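You operate a simulated robot arm through the tools that you are given. There is no shell and no other tool. Be economical: measure what you need, move in short steps, check, and stop when the job is done.

Carry out the task below with a simulated robot arm. There is one attempt and no reset: what you move stays moved.

## Task
Put the bore cap from the landing table on the large sheet gasket.

It is judged by the outcome, as a careful person would: the job done as asked, and still so three seconds after it is handed in. It fails if anything else is knocked over, pushed out of place, dropped, spilled or broken. A push-on lid holds only when it is set on centred and level and pressed home; a screw cap is set on level and turned clockwise until tight. Flat cloth is picked up by pressing the open fingertips on it (5 to 10 N) and closing them slowly along it; thin cloth reads only 2 to 8 mm in the jaws.

## Robot
A 7-joint arm with a two-finger parallel gripper, fixed in place. Base frame: the origin is at the foot of the arm, x ahead of it, y to its left, z up. Readings come in m, rad, newtons and seconds.
With the tool pointing down near the work surface it reaches from about 0.22 to 0.58 m from the base axis. Its first joint turns from -1.152 to 1.152 rad. Payload 2.5 kg.
The tool frame sits at the grasp point between the pads (the TCP): z along the fingers, y along the line on which they close. The tips reach 0.023 m beyond it. The gripper opens to 0.094 m. The fingers are 0.038 m wide and 0.01 m thick; the gripper's body (0.054 by 0.096 m) begins 0.039 m behind the TCP.
Orientation is told as [roll, pitch, yaw] about the base's x, y, z axes, in that order, counted from this pose: with the fingers straight down and closing along the base's y, the tool's x points along the base's -x, its y along +y and its z along -z.

## Interface
- The arm moves only by the tool drive_tool. Its argument "steps" is a list of rows, each a list of 7 numbers: the turn, a rotation vector about the tool's x, y, z in units of 45 degrees (1.0 is 45 degrees), then the shift along the tool's x, y, z in units of 100 mm (1.0 is 100 mm), then the closure, from 0 (fully open) to 1 (shut). In form: [[ax, ay, az, dx, dy, dz, jaw], ...]. A call has 1 to 20 rows; each row is the pose to reach, as a shift and turn from the pose commanded when the call began, along the tool's axes at that moment. A call with a number of a shift or a turn outside -1 to 1 is refused whole. A row lasts 0.2 s, in which the tool goes at most 0.05 m and 0.15 rad; a call with a longer step from one row to the next is refused whole, and so is a gripper value outside its range. A pose out of reach is approached as far as the arm can. The call stops where the force on the tool passes 40 N (or 10 N more than at its start, if that is more) or the arm is blocked; 0.2 s more then pass. The fingers move at their own pace (about 0.108 m/s each) and stop on an object; they squeeze with about 39 N. The grip force told is the motor's: it shows also when the fingers shut on nothing. Time passes only in rows, and 0.2 s behind the last, so rows that repeat a pose let the fingers close. It gives the time, the measured TCP pose, the force on the tool (base axes), the opening and the grip force at its end, in the units of the frame above (readings bear some noise), and new pictures: "views" is both (left out), scene, wrist or none.
- Cameras (640 x 400 px; columns grow to the right, rows downward): "scene" is fixed at [0.1184, -0.4014, 0.5475]; the picture's right is [0.85, -0.53, 0.00], its down [-0.28, -0.44, -0.85] and it looks along [0.45, 0.72, -0.52] (base axes); focal length 355 px, centre (320, 200). "wrist" rides on the gripper at [0.086, 0.016, -0.074] in the tool frame; the picture's right is [-0.18, 0.98, 0.00], its down [-0.58, -0.11, -0.81] and it looks along [-0.79, -0.15, 0.59] (tool axes); focal length 243 px, centre (320, 200). There is no depth. A picture from a camera that has moved, and an enlarged one, comes with that camera's place and axes in the base frame and with its lens.
- enlarge(camera, box): a new picture of the part [left, top, right, bottom] of that camera's present view, enlarged. No time passes.
- job_done(): hands the job in; it is judged then, once.

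Go step by step. Nothing tells you positions but the pictures and the camera data: compare them with the known pose of the tool, close in by small moves and look again before you grip or let go. The budget is 90 turns and 170 pictures, counting those below and the enlarged ones. Unless the task says otherwise, let go and move clear before handing in, and close with one line.

The tools are called after ">>>" as name(argument=value, ...) on one line, values as JSON. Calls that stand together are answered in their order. drive_tool: Moves the arm, as the interface text tells. Its arguments: {"type":"object","properties":{"steps":{"type":"array"},"views":{"type":"string","enum":["both","scene","wrist","none"]}},"required":["steps"]} The other tools are called the same way: enlarge (camera, box) takes an enlarged picture of a part of a camera's view; job_done () hands the job in.

At the start:

```text
t: 0.0
tool_pos: [0.4559, -0.0034, 0.2826]
ee_rot: [0.001, 0.0, -0.001]
ft_force: [-0.7, 0.0, 0.1]
opening: 0.0939
grip_force: 0.0
```

scene: 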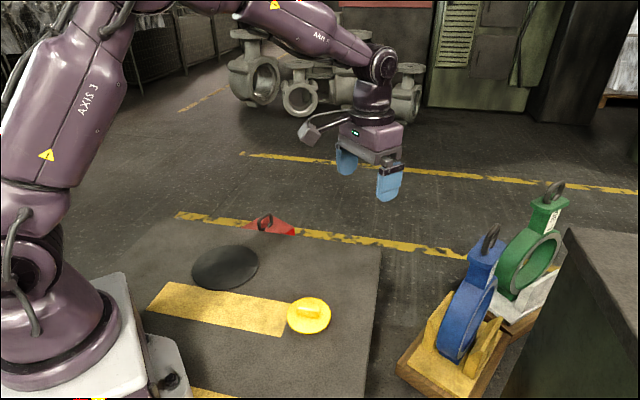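
wrist: 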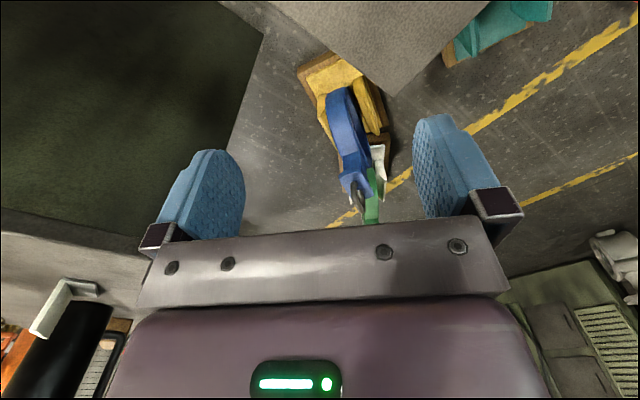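

I see a yellow cap with a grip bar near (0.34, 0.00) and a dark disc, probably the gasket, near (0.255, 0.225). I'll take a closer look at both.

>>> enlarge(camera="scene", box=[260, 280, 360, 345])

>>> enlarge(camera="scene", box=[100, 200, 420, 400])

```text
6.15 times, centred on (310, 312) of scene
camera zoom: at [0.1184, -0.4014, 0.5475], right [0.85, -0.53, 0.0], down [-0.28, -0.44, -0.85], along [0.45, 0.72, -0.52], focal length 2183 px, centre (382, -492)
```

zoom: 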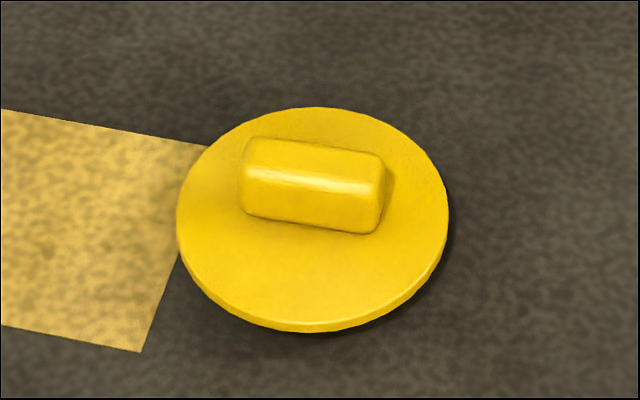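

```text
2.00 times, centred on (260, 300) of scene
camera zoom: at [0.1184, -0.4014, 0.5475], right [0.85, -0.53, 0.0], down [-0.28, -0.44, -0.85], along [0.45, 0.72, -0.52], focal length 710 px, centre (440, 0)
```

zoom: 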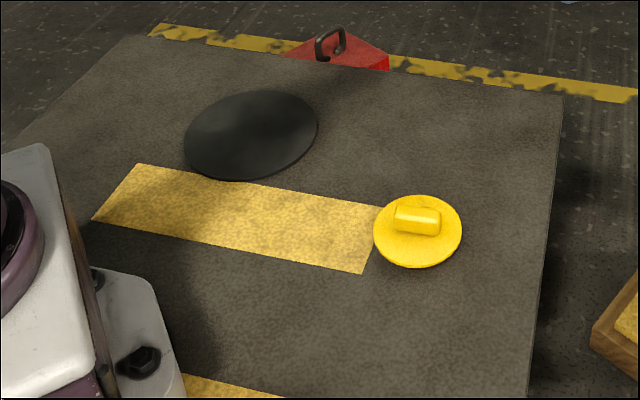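

The yellow cap is at about (0.342, -0.001), about 83 mm across, with a handle running about -37° from x and its top at about z 0.027. The dark disc is the gasket. I'll move toward a point above the cap and turn the jaws across the handle.

>>> drive_tool(steps=[[0, 0, 0.14, 0.17, 0, 0.17, 0], [0, 0, 0.28, 0.34, 0, 0.34, 0], [0, 0, 0.42, 0.5, 0, 0.5, 0], [0, 0, 0.56, 0.67, 0, 0.67, 0], [0, 0, 0.7, 0.84, 0, 0.84, 0], [0, 0, 0.82, 1.0, 0.02, 1.0, 0], [0, 0, 0.82, 1.0, 0.02, 1.0, 0]])

```text
t: 1.6
tool_pos: [0.3568, -0.0021, 0.1824]
ee_rot: [0.0, -0.001, -0.643]
ft_force: [0.1, 0.7, 0.1]
opening: 0.094
grip_force: 0.1
camera wrist: at [0.2979, 0.0632, 0.2556], right [0.74, 0.68, 0.0], down [0.4, -0.44, 0.81], along [0.54, -0.59, -0.59], focal length 243 px, centre (320, 200)
```

scene: 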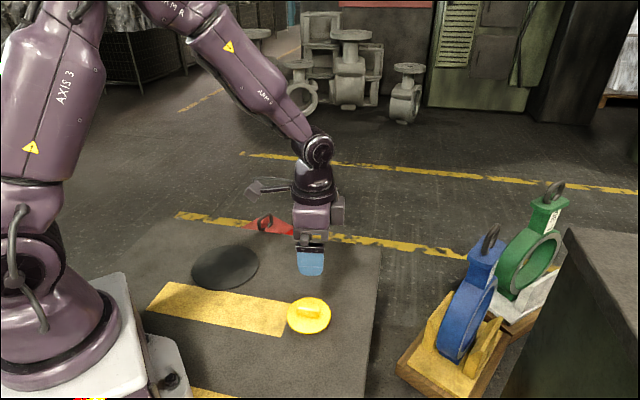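
wrist: 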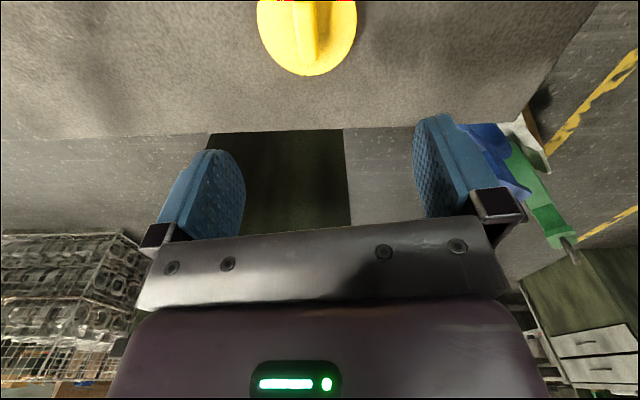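

The jaws are turned and the cap is in the wrist view, with its handle roughly along the viewing direction. I'll centre over it and come down to about z 0.095.

>>> drive_tool(steps=[[0, 0, 0, 0.04, -0.03, 0.22, 0], [0, 0, 0, 0.08, -0.06, 0.44, 0], [0, 0, 0, 0.12, -0.08, 0.66, 0], [0, 0, 0, 0.124, -0.081, 0.87, 0], [0, 0, 0, 0.124, -0.081, 0.87, 0]])

```text
t: 2.8
tool_pos: [0.3426, -0.0002, 0.0956]
ee_rot: [0.001, 0.001, -0.642]
ft_force: [0.9, -1.5, 0.1]
opening: 0.0941
grip_force: 0.0
camera wrist: at [0.2843, 0.0642, 0.1692], right [0.74, 0.68, 0.0], down [0.4, -0.44, 0.81], along [0.55, -0.59, -0.59], focal length 243 px, centre (320, 200)
```

scene: 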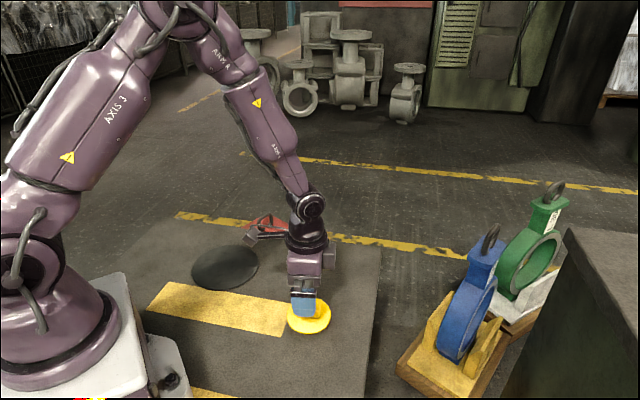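
wrist: 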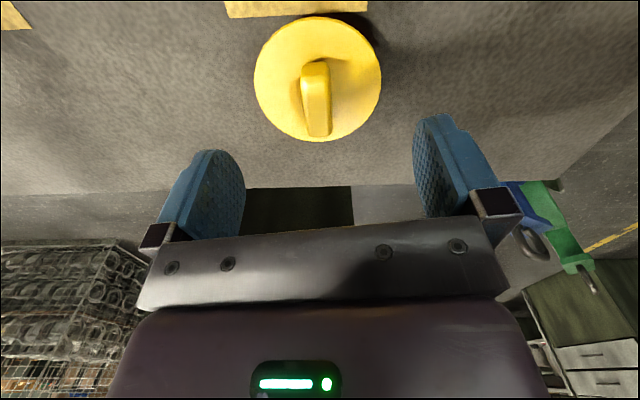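

>>> enlarge(camera="wrist", box=[220, 0, 420, 160])

```text
2.50 times, centred on (320, 80) of wrist
camera zoom: at [0.2843, 0.0642, 0.1692], right [0.74, 0.68, 0.0], down [0.4, -0.44, 0.81], along [0.55, -0.59, -0.59], focal length 606 px, centre (320, 500)
```

zoom: 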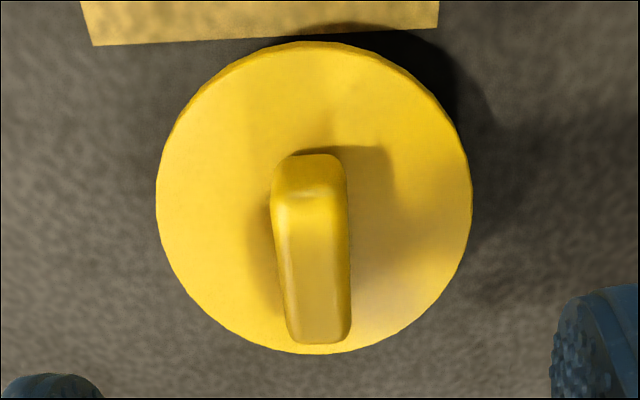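

The disc top is about z 0.006 and the handle top about 0.024. The handle lies nearer -43°, centred around (0.345, -0.002), so I'll turn a bit further and come down until the tips sit just above the disc.

>>> drive_tool(steps=[[0, 0, 0.13, -0.02, 0, 0.1, 0], [0, 0, 0.13, -0.03, 0, 0.25, 0], [0, 0, 0.13, -0.03, 0, 0.4, 0], [0, 0, 0.13, -0.03, 0, 0.52, 0], [0, 0, 0.13, -0.03, 0, 0.61, 0], [0, 0, 0.13, -0.03, 0, 0.61, 0]])

>>> enlarge(camera="scene", box=[240, 240, 380, 345])

```text
t: 4.2
tool_pos: [0.3442, -0.0031, 0.0343]
ee_rot: [0.0, -0.001, -0.746]
ft_force: [0.0, 1.1, 0.3]
opening: 0.0942
grip_force: 0.0
camera wrist: at [0.2929, 0.0687, 0.1081], right [0.8, 0.6, 0.0], down [0.35, -0.47, 0.81], along [0.48, -0.65, -0.59], focal length 243 px, centre (320, 200)
```

scene: 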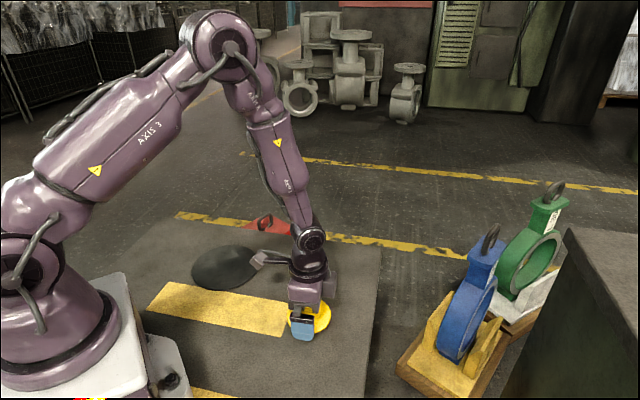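
wrist: 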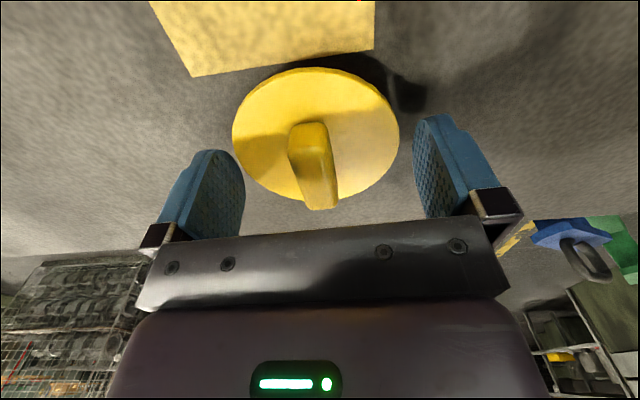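

```text
3.81 times, centred on (310, 292) of scene
camera zoom: at [0.1184, -0.4014, 0.5475], right [0.85, -0.53, 0.0], down [-0.28, -0.44, -0.85], along [0.45, 0.72, -0.52], focal length 1351 px, centre (358, -152)
```

zoom: 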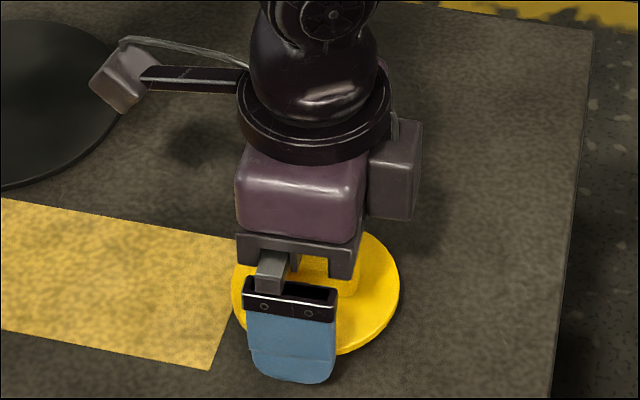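

The jaws straddle the handle, and the cap centre is about 5 mm from the TCP. I'll nudge across and then close.

>>> drive_tool(steps=[[0, 0, 0.03, 0.05, 0.04, 0, 0], [0, 0, 0.03, 0.05, 0.04, 0, 0], [0, 0, 0.03, 0.05, 0.04, 0, 0.4], [0, 0, 0.03, 0.05, 0.04, 0, 0.7], [0, 0, 0.03, 0.05, 0.04, 0, 1], [0, 0, 0.03, 0.05, 0.04, 0, 1], [0, 0, 0.03, 0.05, 0.04, 0, 1]])

```text
t: 5.8
tool_pos: [0.3425, 0.0051, 0.0359]
ee_rot: [-0.001, 0.001, -0.77]
ft_force: [-0.9, 0.5, 1.5]
opening: 0.0807
grip_force: 38.8
camera wrist: at [0.2933, 0.0762, 0.1086], right [0.82, 0.58, 0.0], down [0.34, -0.48, 0.81], along [0.47, -0.66, -0.59], focal length 243 px, centre (320, 200)
```

scene: 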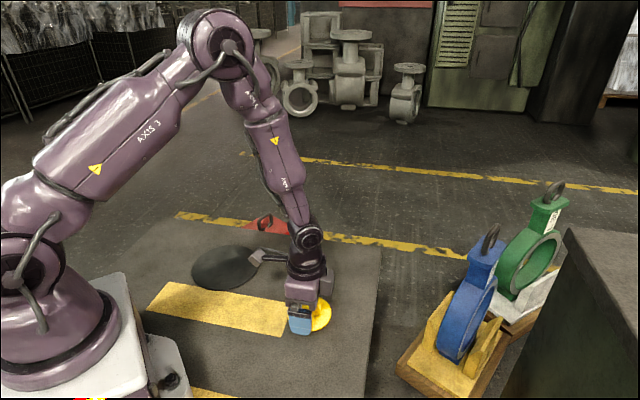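
wrist: 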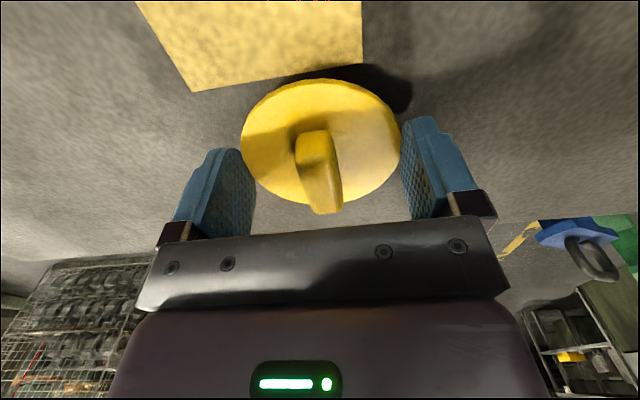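

The fingers stopped at 81 mm, so they closed on the disc rim and the disc top is higher than I took it to be. I'll open, rise about 8 mm and close again on the handle.

>>> drive_tool(steps=[[0, 0, 0, 0, 0, 0, 0], [0, 0, 0, 0, 0, 0, 0], [0, 0, 0, 0, 0, -0.08, 0], [0, 0, 0, 0, 0, -0.08, 0], [0, 0, 0, 0, 0, -0.08, 0.3], [0, 0, 0, 0, 0, -0.08, 0.5]])

>>> enlarge(camera="scene", box=[260, 275, 360, 345])

```text
t: 7.2
tool_pos: [0.3426, 0.0051, 0.0433]
ee_rot: [0.001, 0.001, -0.77]
ft_force: [0.0, 0.3, -0.4]
opening: 0.0471
grip_force: 0.1
camera wrist: at [0.293, 0.0763, 0.1163], right [0.82, 0.58, 0.0], down [0.34, -0.48, 0.81], along [0.47, -0.66, -0.59], focal length 243 px, centre (320, 200)
```

scene: 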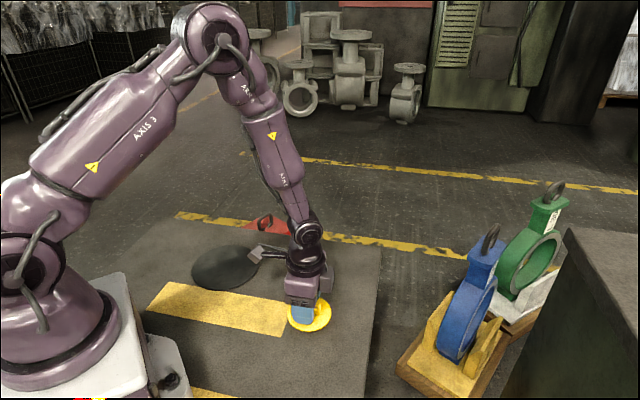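
wrist: 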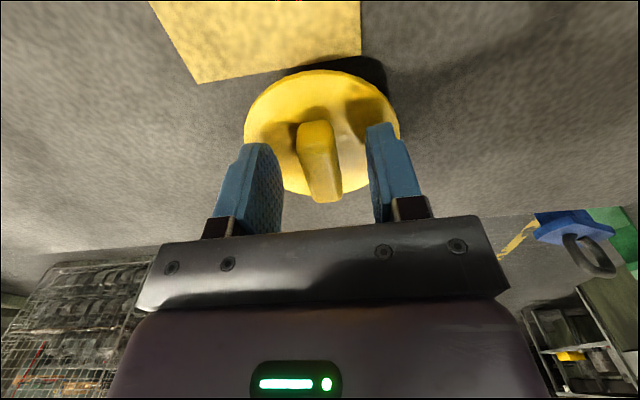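

```text
5.71 times, centred on (310, 310) of scene
camera zoom: at [0.1184, -0.4014, 0.5475], right [0.85, -0.53, 0.0], down [-0.28, -0.44, -0.85], along [0.45, 0.72, -0.52], focal length 2027 px, centre (377, -429)
```

zoom: 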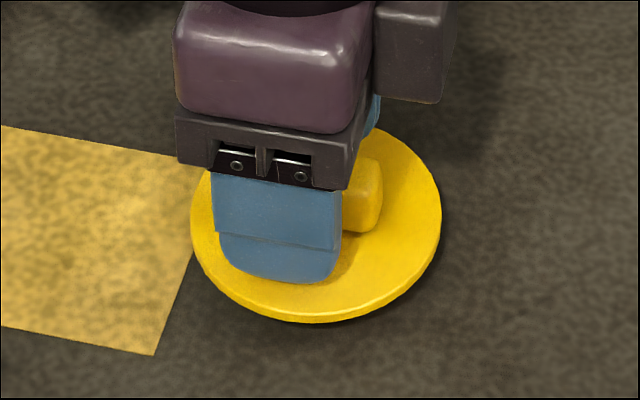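

The open fingers are over the disc beside the handle, but the handle centre is about 7 mm further along. I'll shift, lower 2.5 mm and close.

>>> drive_tool(steps=[[0, 0, 0, -0.07, 0, 0, 0.5], [0, 0, 0, -0.07, 0, 0.025, 0.5], [0, 0, 0, -0.07, 0, 0.025, 0.5], [0, 0, 0, -0.07, 0, 0.025, 0.7], [0, 0, 0, -0.07, 0, 0.025, 1], [0, 0, 0, -0.07, 0, 0.025, 1], [0, 0, 0, -0.07, 0, 0.025, 1]])

>>> enlarge(camera="scene", box=[260, 275, 360, 345])

```text
t: 8.8
tool_pos: [0.3467, -0.0023, 0.0398]
ee_rot: [0.001, 0.001, -0.77]
ft_force: [-0.3, -0.5, 0.8]
opening: 0.0168
grip_force: 38.8
camera wrist: at [0.2981, 0.071, 0.1134], right [0.82, 0.58, 0.0], down [0.34, -0.48, 0.81], along [0.47, -0.66, -0.59], focal length 243 px, centre (320, 200)
```

scene: 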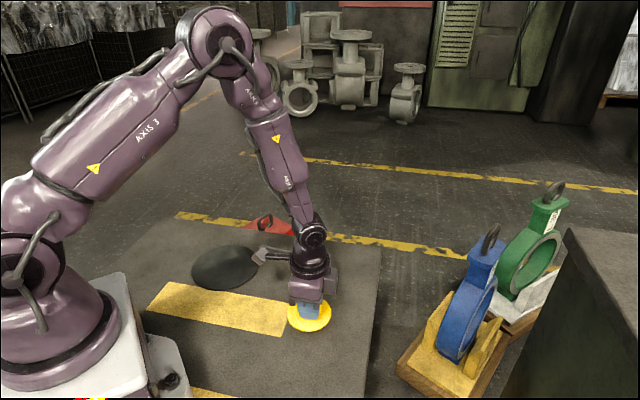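
wrist: 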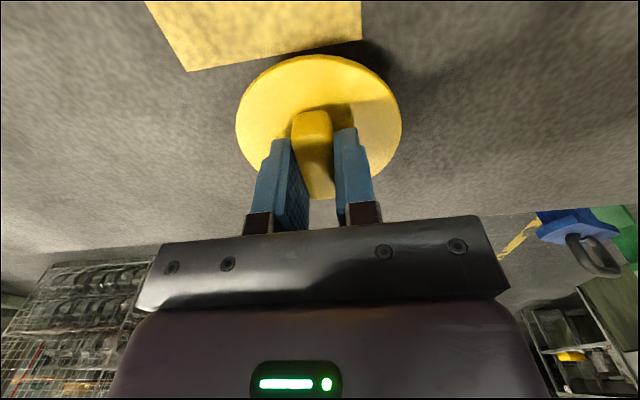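

```text
5.71 times, centred on (310, 310) of scene
camera zoom: at [0.1184, -0.4014, 0.5475], right [0.85, -0.53, 0.0], down [-0.28, -0.44, -0.85], along [0.45, 0.72, -0.52], focal length 2027 px, centre (377, -429)
```

zoom: 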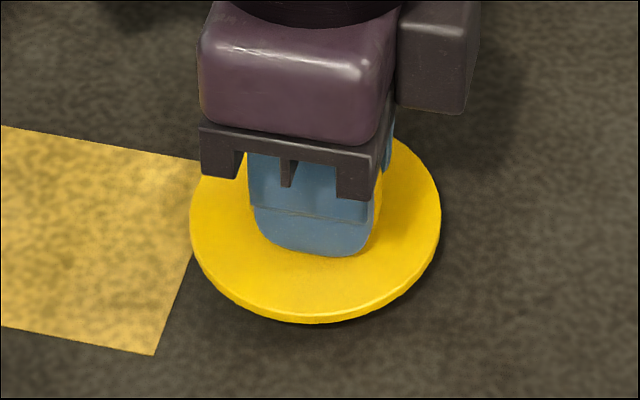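

The handle is gripped at 16.8 mm wide and centred in the jaws. I'll lift 80 mm and check the hold.

>>> drive_tool(steps=[[0, 0, 0, 0, 0, -0.1, 1], [0, 0, 0, 0, 0, -0.25, 1], [0, 0, 0, 0, 0, -0.45, 1], [0, 0, 0, 0, 0, -0.65, 1], [0, 0, 0, 0, 0, -0.8, 1], [0, 0, 0, 0, 0, -0.8, 1]])

>>> enlarge(camera="scene", box=[150, 200, 390, 350])

```text
t: 10.2
tool_pos: [0.3483, -0.0017, 0.1187]
ee_rot: [0.0, 0.001, -0.769]
ft_force: [0.1, -0.3, -0.4]
opening: 0.0166
grip_force: 39.2
camera wrist: at [0.2982, 0.0713, 0.1928], right [0.82, 0.58, 0.0], down [0.34, -0.48, 0.81], along [0.47, -0.66, -0.59], focal length 243 px, centre (320, 200)
```

scene: 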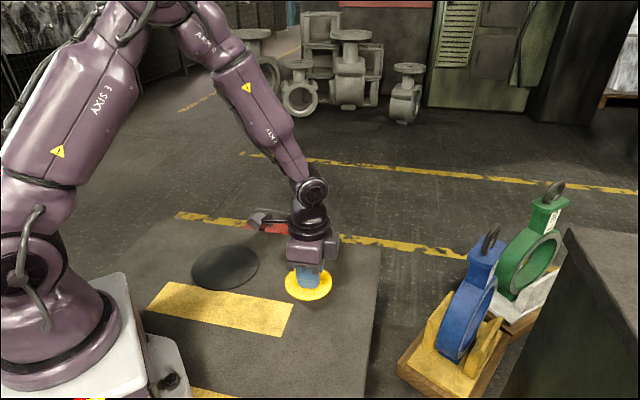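
wrist: 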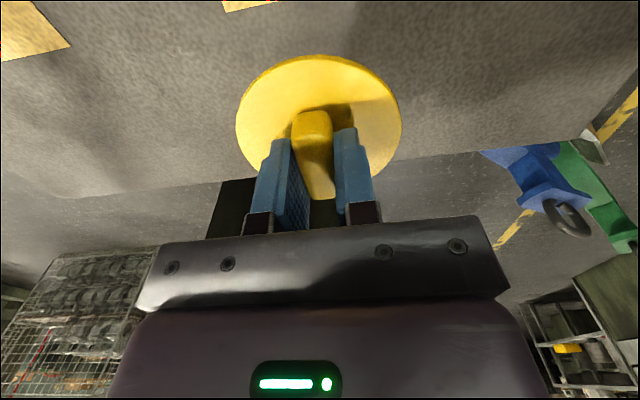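

```text
2.67 times, centred on (270, 275) of scene
camera zoom: at [0.1184, -0.4014, 0.5475], right [0.85, -0.53, 0.0], down [-0.28, -0.44, -0.85], along [0.45, 0.72, -0.52], focal length 946 px, centre (453, 0)
```

zoom: 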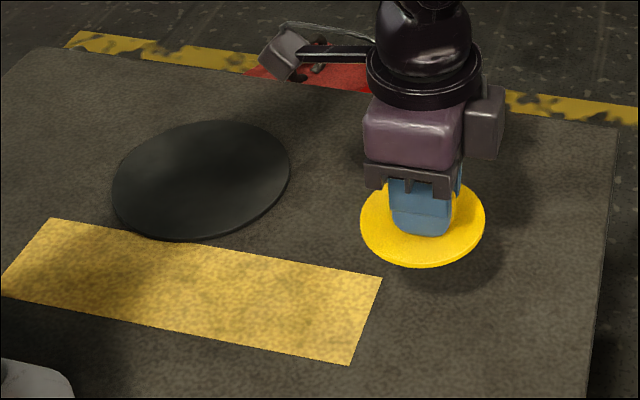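

The cap is held firmly and level. The gasket is centred near (0.255, 0.221) and about 150 mm across, so I'll carry the cap there in stages, turning the wrist along the way.

>>> drive_tool(steps=[[0, 0, -0.1, 0.15, 0.06, 0, 1], [0, 0, -0.2, 0.35, 0.15, 0, 1], [0, 0, -0.3, 0.55, 0.24, 0, 1], [0, 0, -0.4, 0.75, 0.32, 0, 1], [0, 0, -0.49, 0.9, 0.38, 0, 1], [0, 0, -0.49, 0.9, 0.38, 0, 1]], views="scene")

```text
t: 11.6
tool_pos: [0.3089, 0.0907, 0.1196]
ee_rot: [0.001, 0.0, -0.382]
ft_force: [-1.4, 0.1, -1.1]
opening: 0.017
grip_force: 38.9
```

scene: 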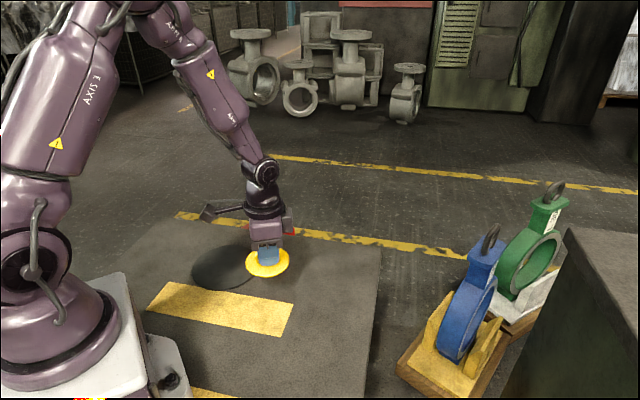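

The carry is going well. Next I'll cover the second half, to above the gasket centre.

>>> drive_tool(steps=[[0, 0, -0.1, 0.15, 0.15, 0, 1], [0, 0, -0.2, 0.35, 0.36, 0, 1], [0, 0, -0.3, 0.55, 0.56, 0, 1], [0, 0, -0.4, 0.77, 0.78, 0, 1], [0, 0, -0.487, 0.92, 0.93, 0, 1], [0, 0, -0.487, 0.985, 1.0, 0, 1], [0, 0, -0.487, 0.985, 1.0, 0, 1]])

>>> enlarge(camera="scene", box=[150, 200, 310, 300])

```text
t: 13.2
tool_pos: [0.2552, 0.219, 0.1206]
ee_rot: [-0.001, -0.001, -0.003]
ft_force: [0.4, 0.1, 0.7]
opening: 0.0168
grip_force: 39.3
camera wrist: at [0.1694, 0.2352, 0.1944], right [0.19, 0.98, 0.0], down [0.58, -0.11, 0.81], along [0.79, -0.15, -0.59], focal length 243 px, centre (320, 200)
```

scene: 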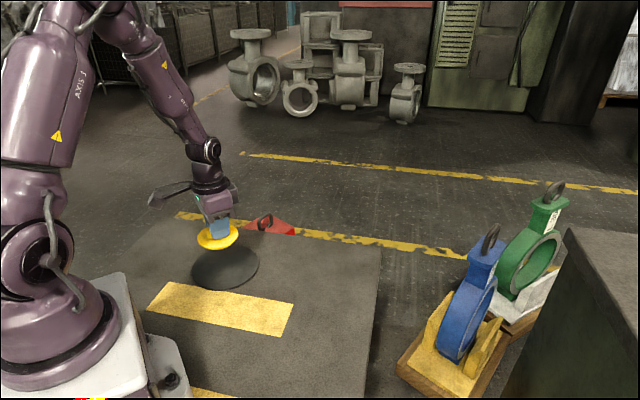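
wrist: 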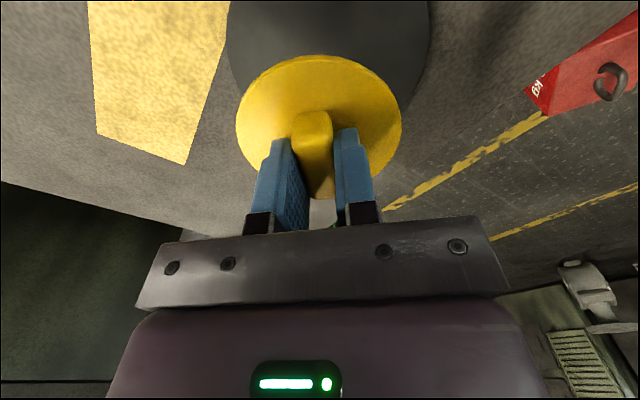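

```text
4.00 times, centred on (230, 250) of scene
camera zoom: at [0.1184, -0.4014, 0.5475], right [0.85, -0.53, 0.0], down [-0.28, -0.44, -0.85], along [0.45, 0.72, -0.52], focal length 1419 px, centre (680, 0)
```

zoom: 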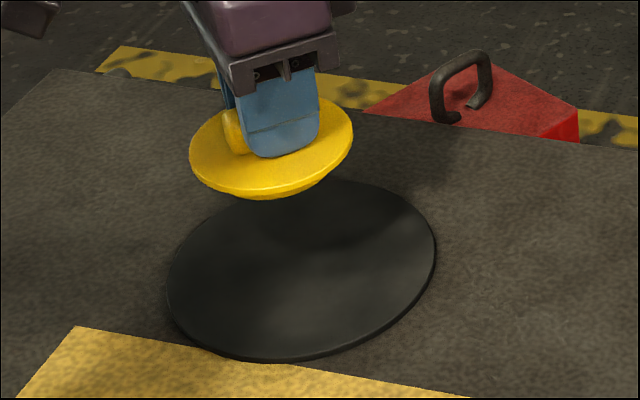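

The cap has a short plug underneath, and it is above the gasket. I'll lower to about z 0.06 and check the alignment.

>>> drive_tool(steps=[[0, 0, 0, 0, 0, 0.15, 1], [0, 0, 0, 0, 0, 0.3, 1], [0, 0, 0, 0, 0.0, 0.45, 1], [0, 0, 0, 0, 0.0, 0.6, 1], [0, 0, 0, 0, 0.0, 0.6, 1]])

>>> enlarge(camera="scene", box=[150, 210, 310, 310])

```text
t: 14.4
tool_pos: [0.2573, 0.2179, 0.0603]
ee_rot: [0.0, 0.0, -0.001]
ft_force: [-0.4, -0.3, -1.0]
opening: 0.0168
grip_force: 39.1
camera wrist: at [0.1722, 0.2339, 0.1334], right [0.19, 0.98, 0.0], down [0.58, -0.11, 0.81], along [0.79, -0.15, -0.59], focal length 243 px, centre (320, 200)
```

scene: 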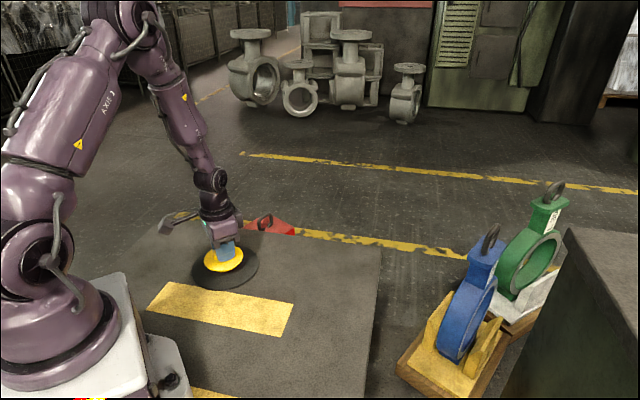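
wrist: 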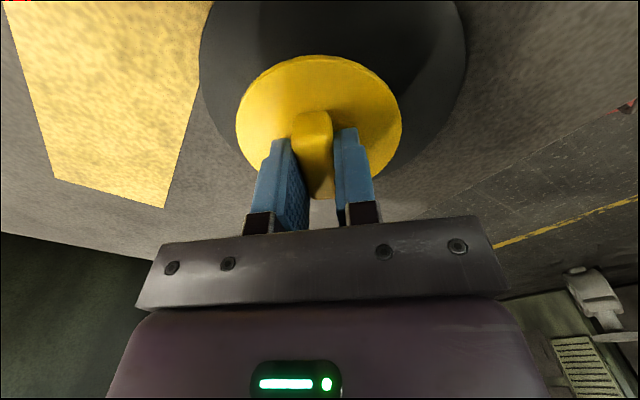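

```text
4.00 times, centred on (230, 260) of scene
camera zoom: at [0.1184, -0.4014, 0.5475], right [0.85, -0.53, 0.0], down [-0.28, -0.44, -0.85], along [0.45, 0.72, -0.52], focal length 1419 px, centre (680, -40)
```

zoom: 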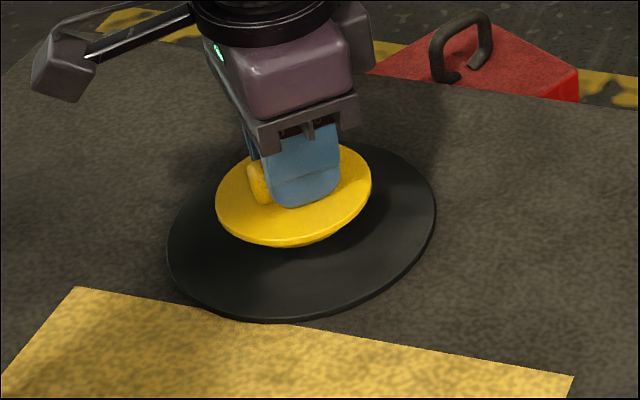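

The cap is centred over the gasket. I'll lower slowly to near contact.

>>> drive_tool(steps=[[0, 0, 0, 0, 0, 0.06, 1], [0, 0, 0, 0, 0, 0.12, 1], [0, 0, 0, 0, 0, 0.15, 1], [0, 0, 0, 0, 0, 0.17, 1], [0, 0, 0, 0, 0, 0.175, 1], [0, 0, 0, 0, 0, 0.175, 1]], views="none")

>>> enlarge(camera="scene", box=[180, 230, 276, 290])

```text
t: 15.7
tool_pos: [0.2569, 0.2179, 0.0442]
ee_rot: [-0.001, -0.001, -0.003]
ft_force: [-1.6, -2.9, 11.7]
opening: 0.0169
grip_force: 39.0
stopped in row 6: the force on the tool passed its limit (the readings are from after the stop); the commanded pose is now the measured one
```

```text
6.67 times, centred on (228, 260) of scene
camera zoom: at [0.1183, -0.4014, 0.5475], right [0.85, -0.53, 0.0], down [-0.28, -0.44, -0.85], along [0.45, 0.72, -0.52], focal length 2365 px, centre (933, -200)
```

zoom: 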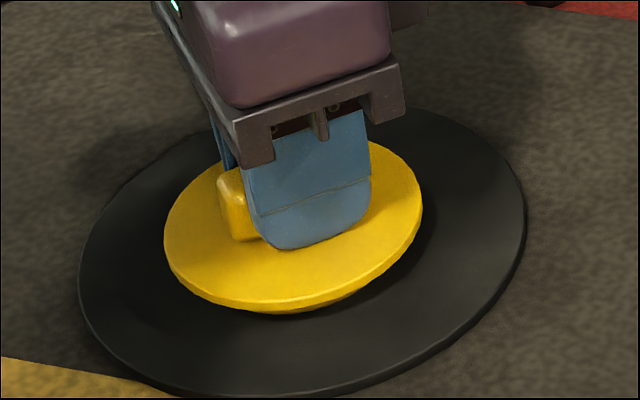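

The cap is resting level on the gasket (contact felt at z 0.044). I'll release and rise straight up.

>>> drive_tool(steps=[[0, 0, 0, 0, 0, 0, 0.7], [0, 0, 0, 0, 0, 0, 0.55], [0, 0, 0, 0, 0, 0, 0.55], [0, 0, 0, 0, 0, -0.1, 0.55], [0, 0, 0, 0, 0, -0.3, 0.55], [0, 0, 0, 0, 0, -0.6, 0.55], [0, 0, 0, 0, 0, -0.95, 0.55], [0, 0, 0, 0, 0, -0.95, 0.55]])

>>> enlarge(camera="scene", box=[180, 230, 276, 290])

```text
t: 17.5
tool_pos: [0.2571, 0.2183, 0.1396]
ee_rot: [0.0, -0.001, -0.002]
ft_force: [-0.4, 0.2, -1.0]
opening: 0.0425
grip_force: 0.0
camera wrist: at [0.1718, 0.2347, 0.2126], right [0.19, 0.98, 0.0], down [0.58, -0.11, 0.81], along [0.79, -0.15, -0.59], focal length 243 px, centre (320, 200)
```

scene: 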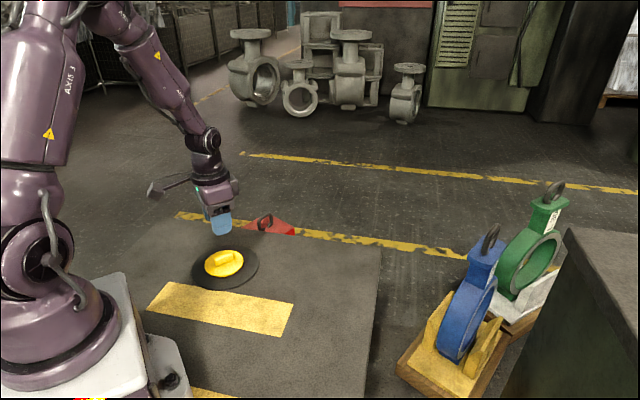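
wrist: 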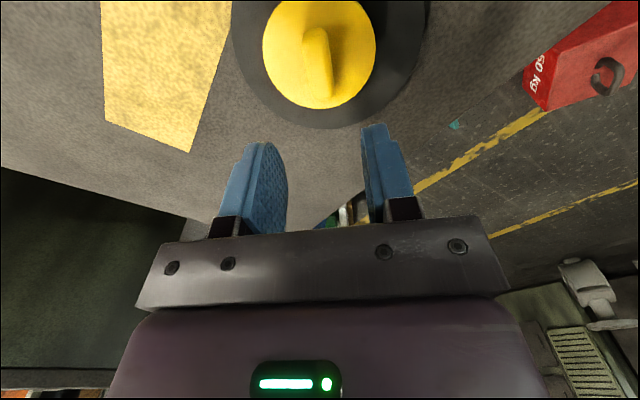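

```text
6.67 times, centred on (228, 260) of scene
camera zoom: at [0.1184, -0.4014, 0.5475], right [0.85, -0.53, 0.0], down [-0.28, -0.44, -0.85], along [0.45, 0.72, -0.52], focal length 2365 px, centre (933, -200)
```

zoom: 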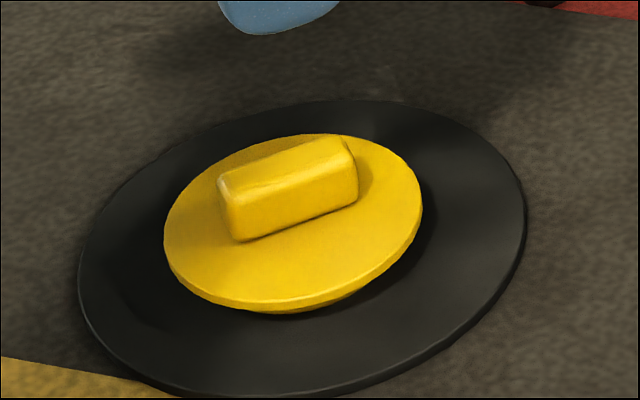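

The cap sits level and well inside the gasket, the gripper is clear, and nothing else has moved.

>>> job_done()

```text
The job is handed in.
```

The yellow bore cap is resting level near the centre of the large black sheet gasket, and I handed the job in with the gripper clear. My first close caught the cap's rim, so I reopened and gripped the handle instead.
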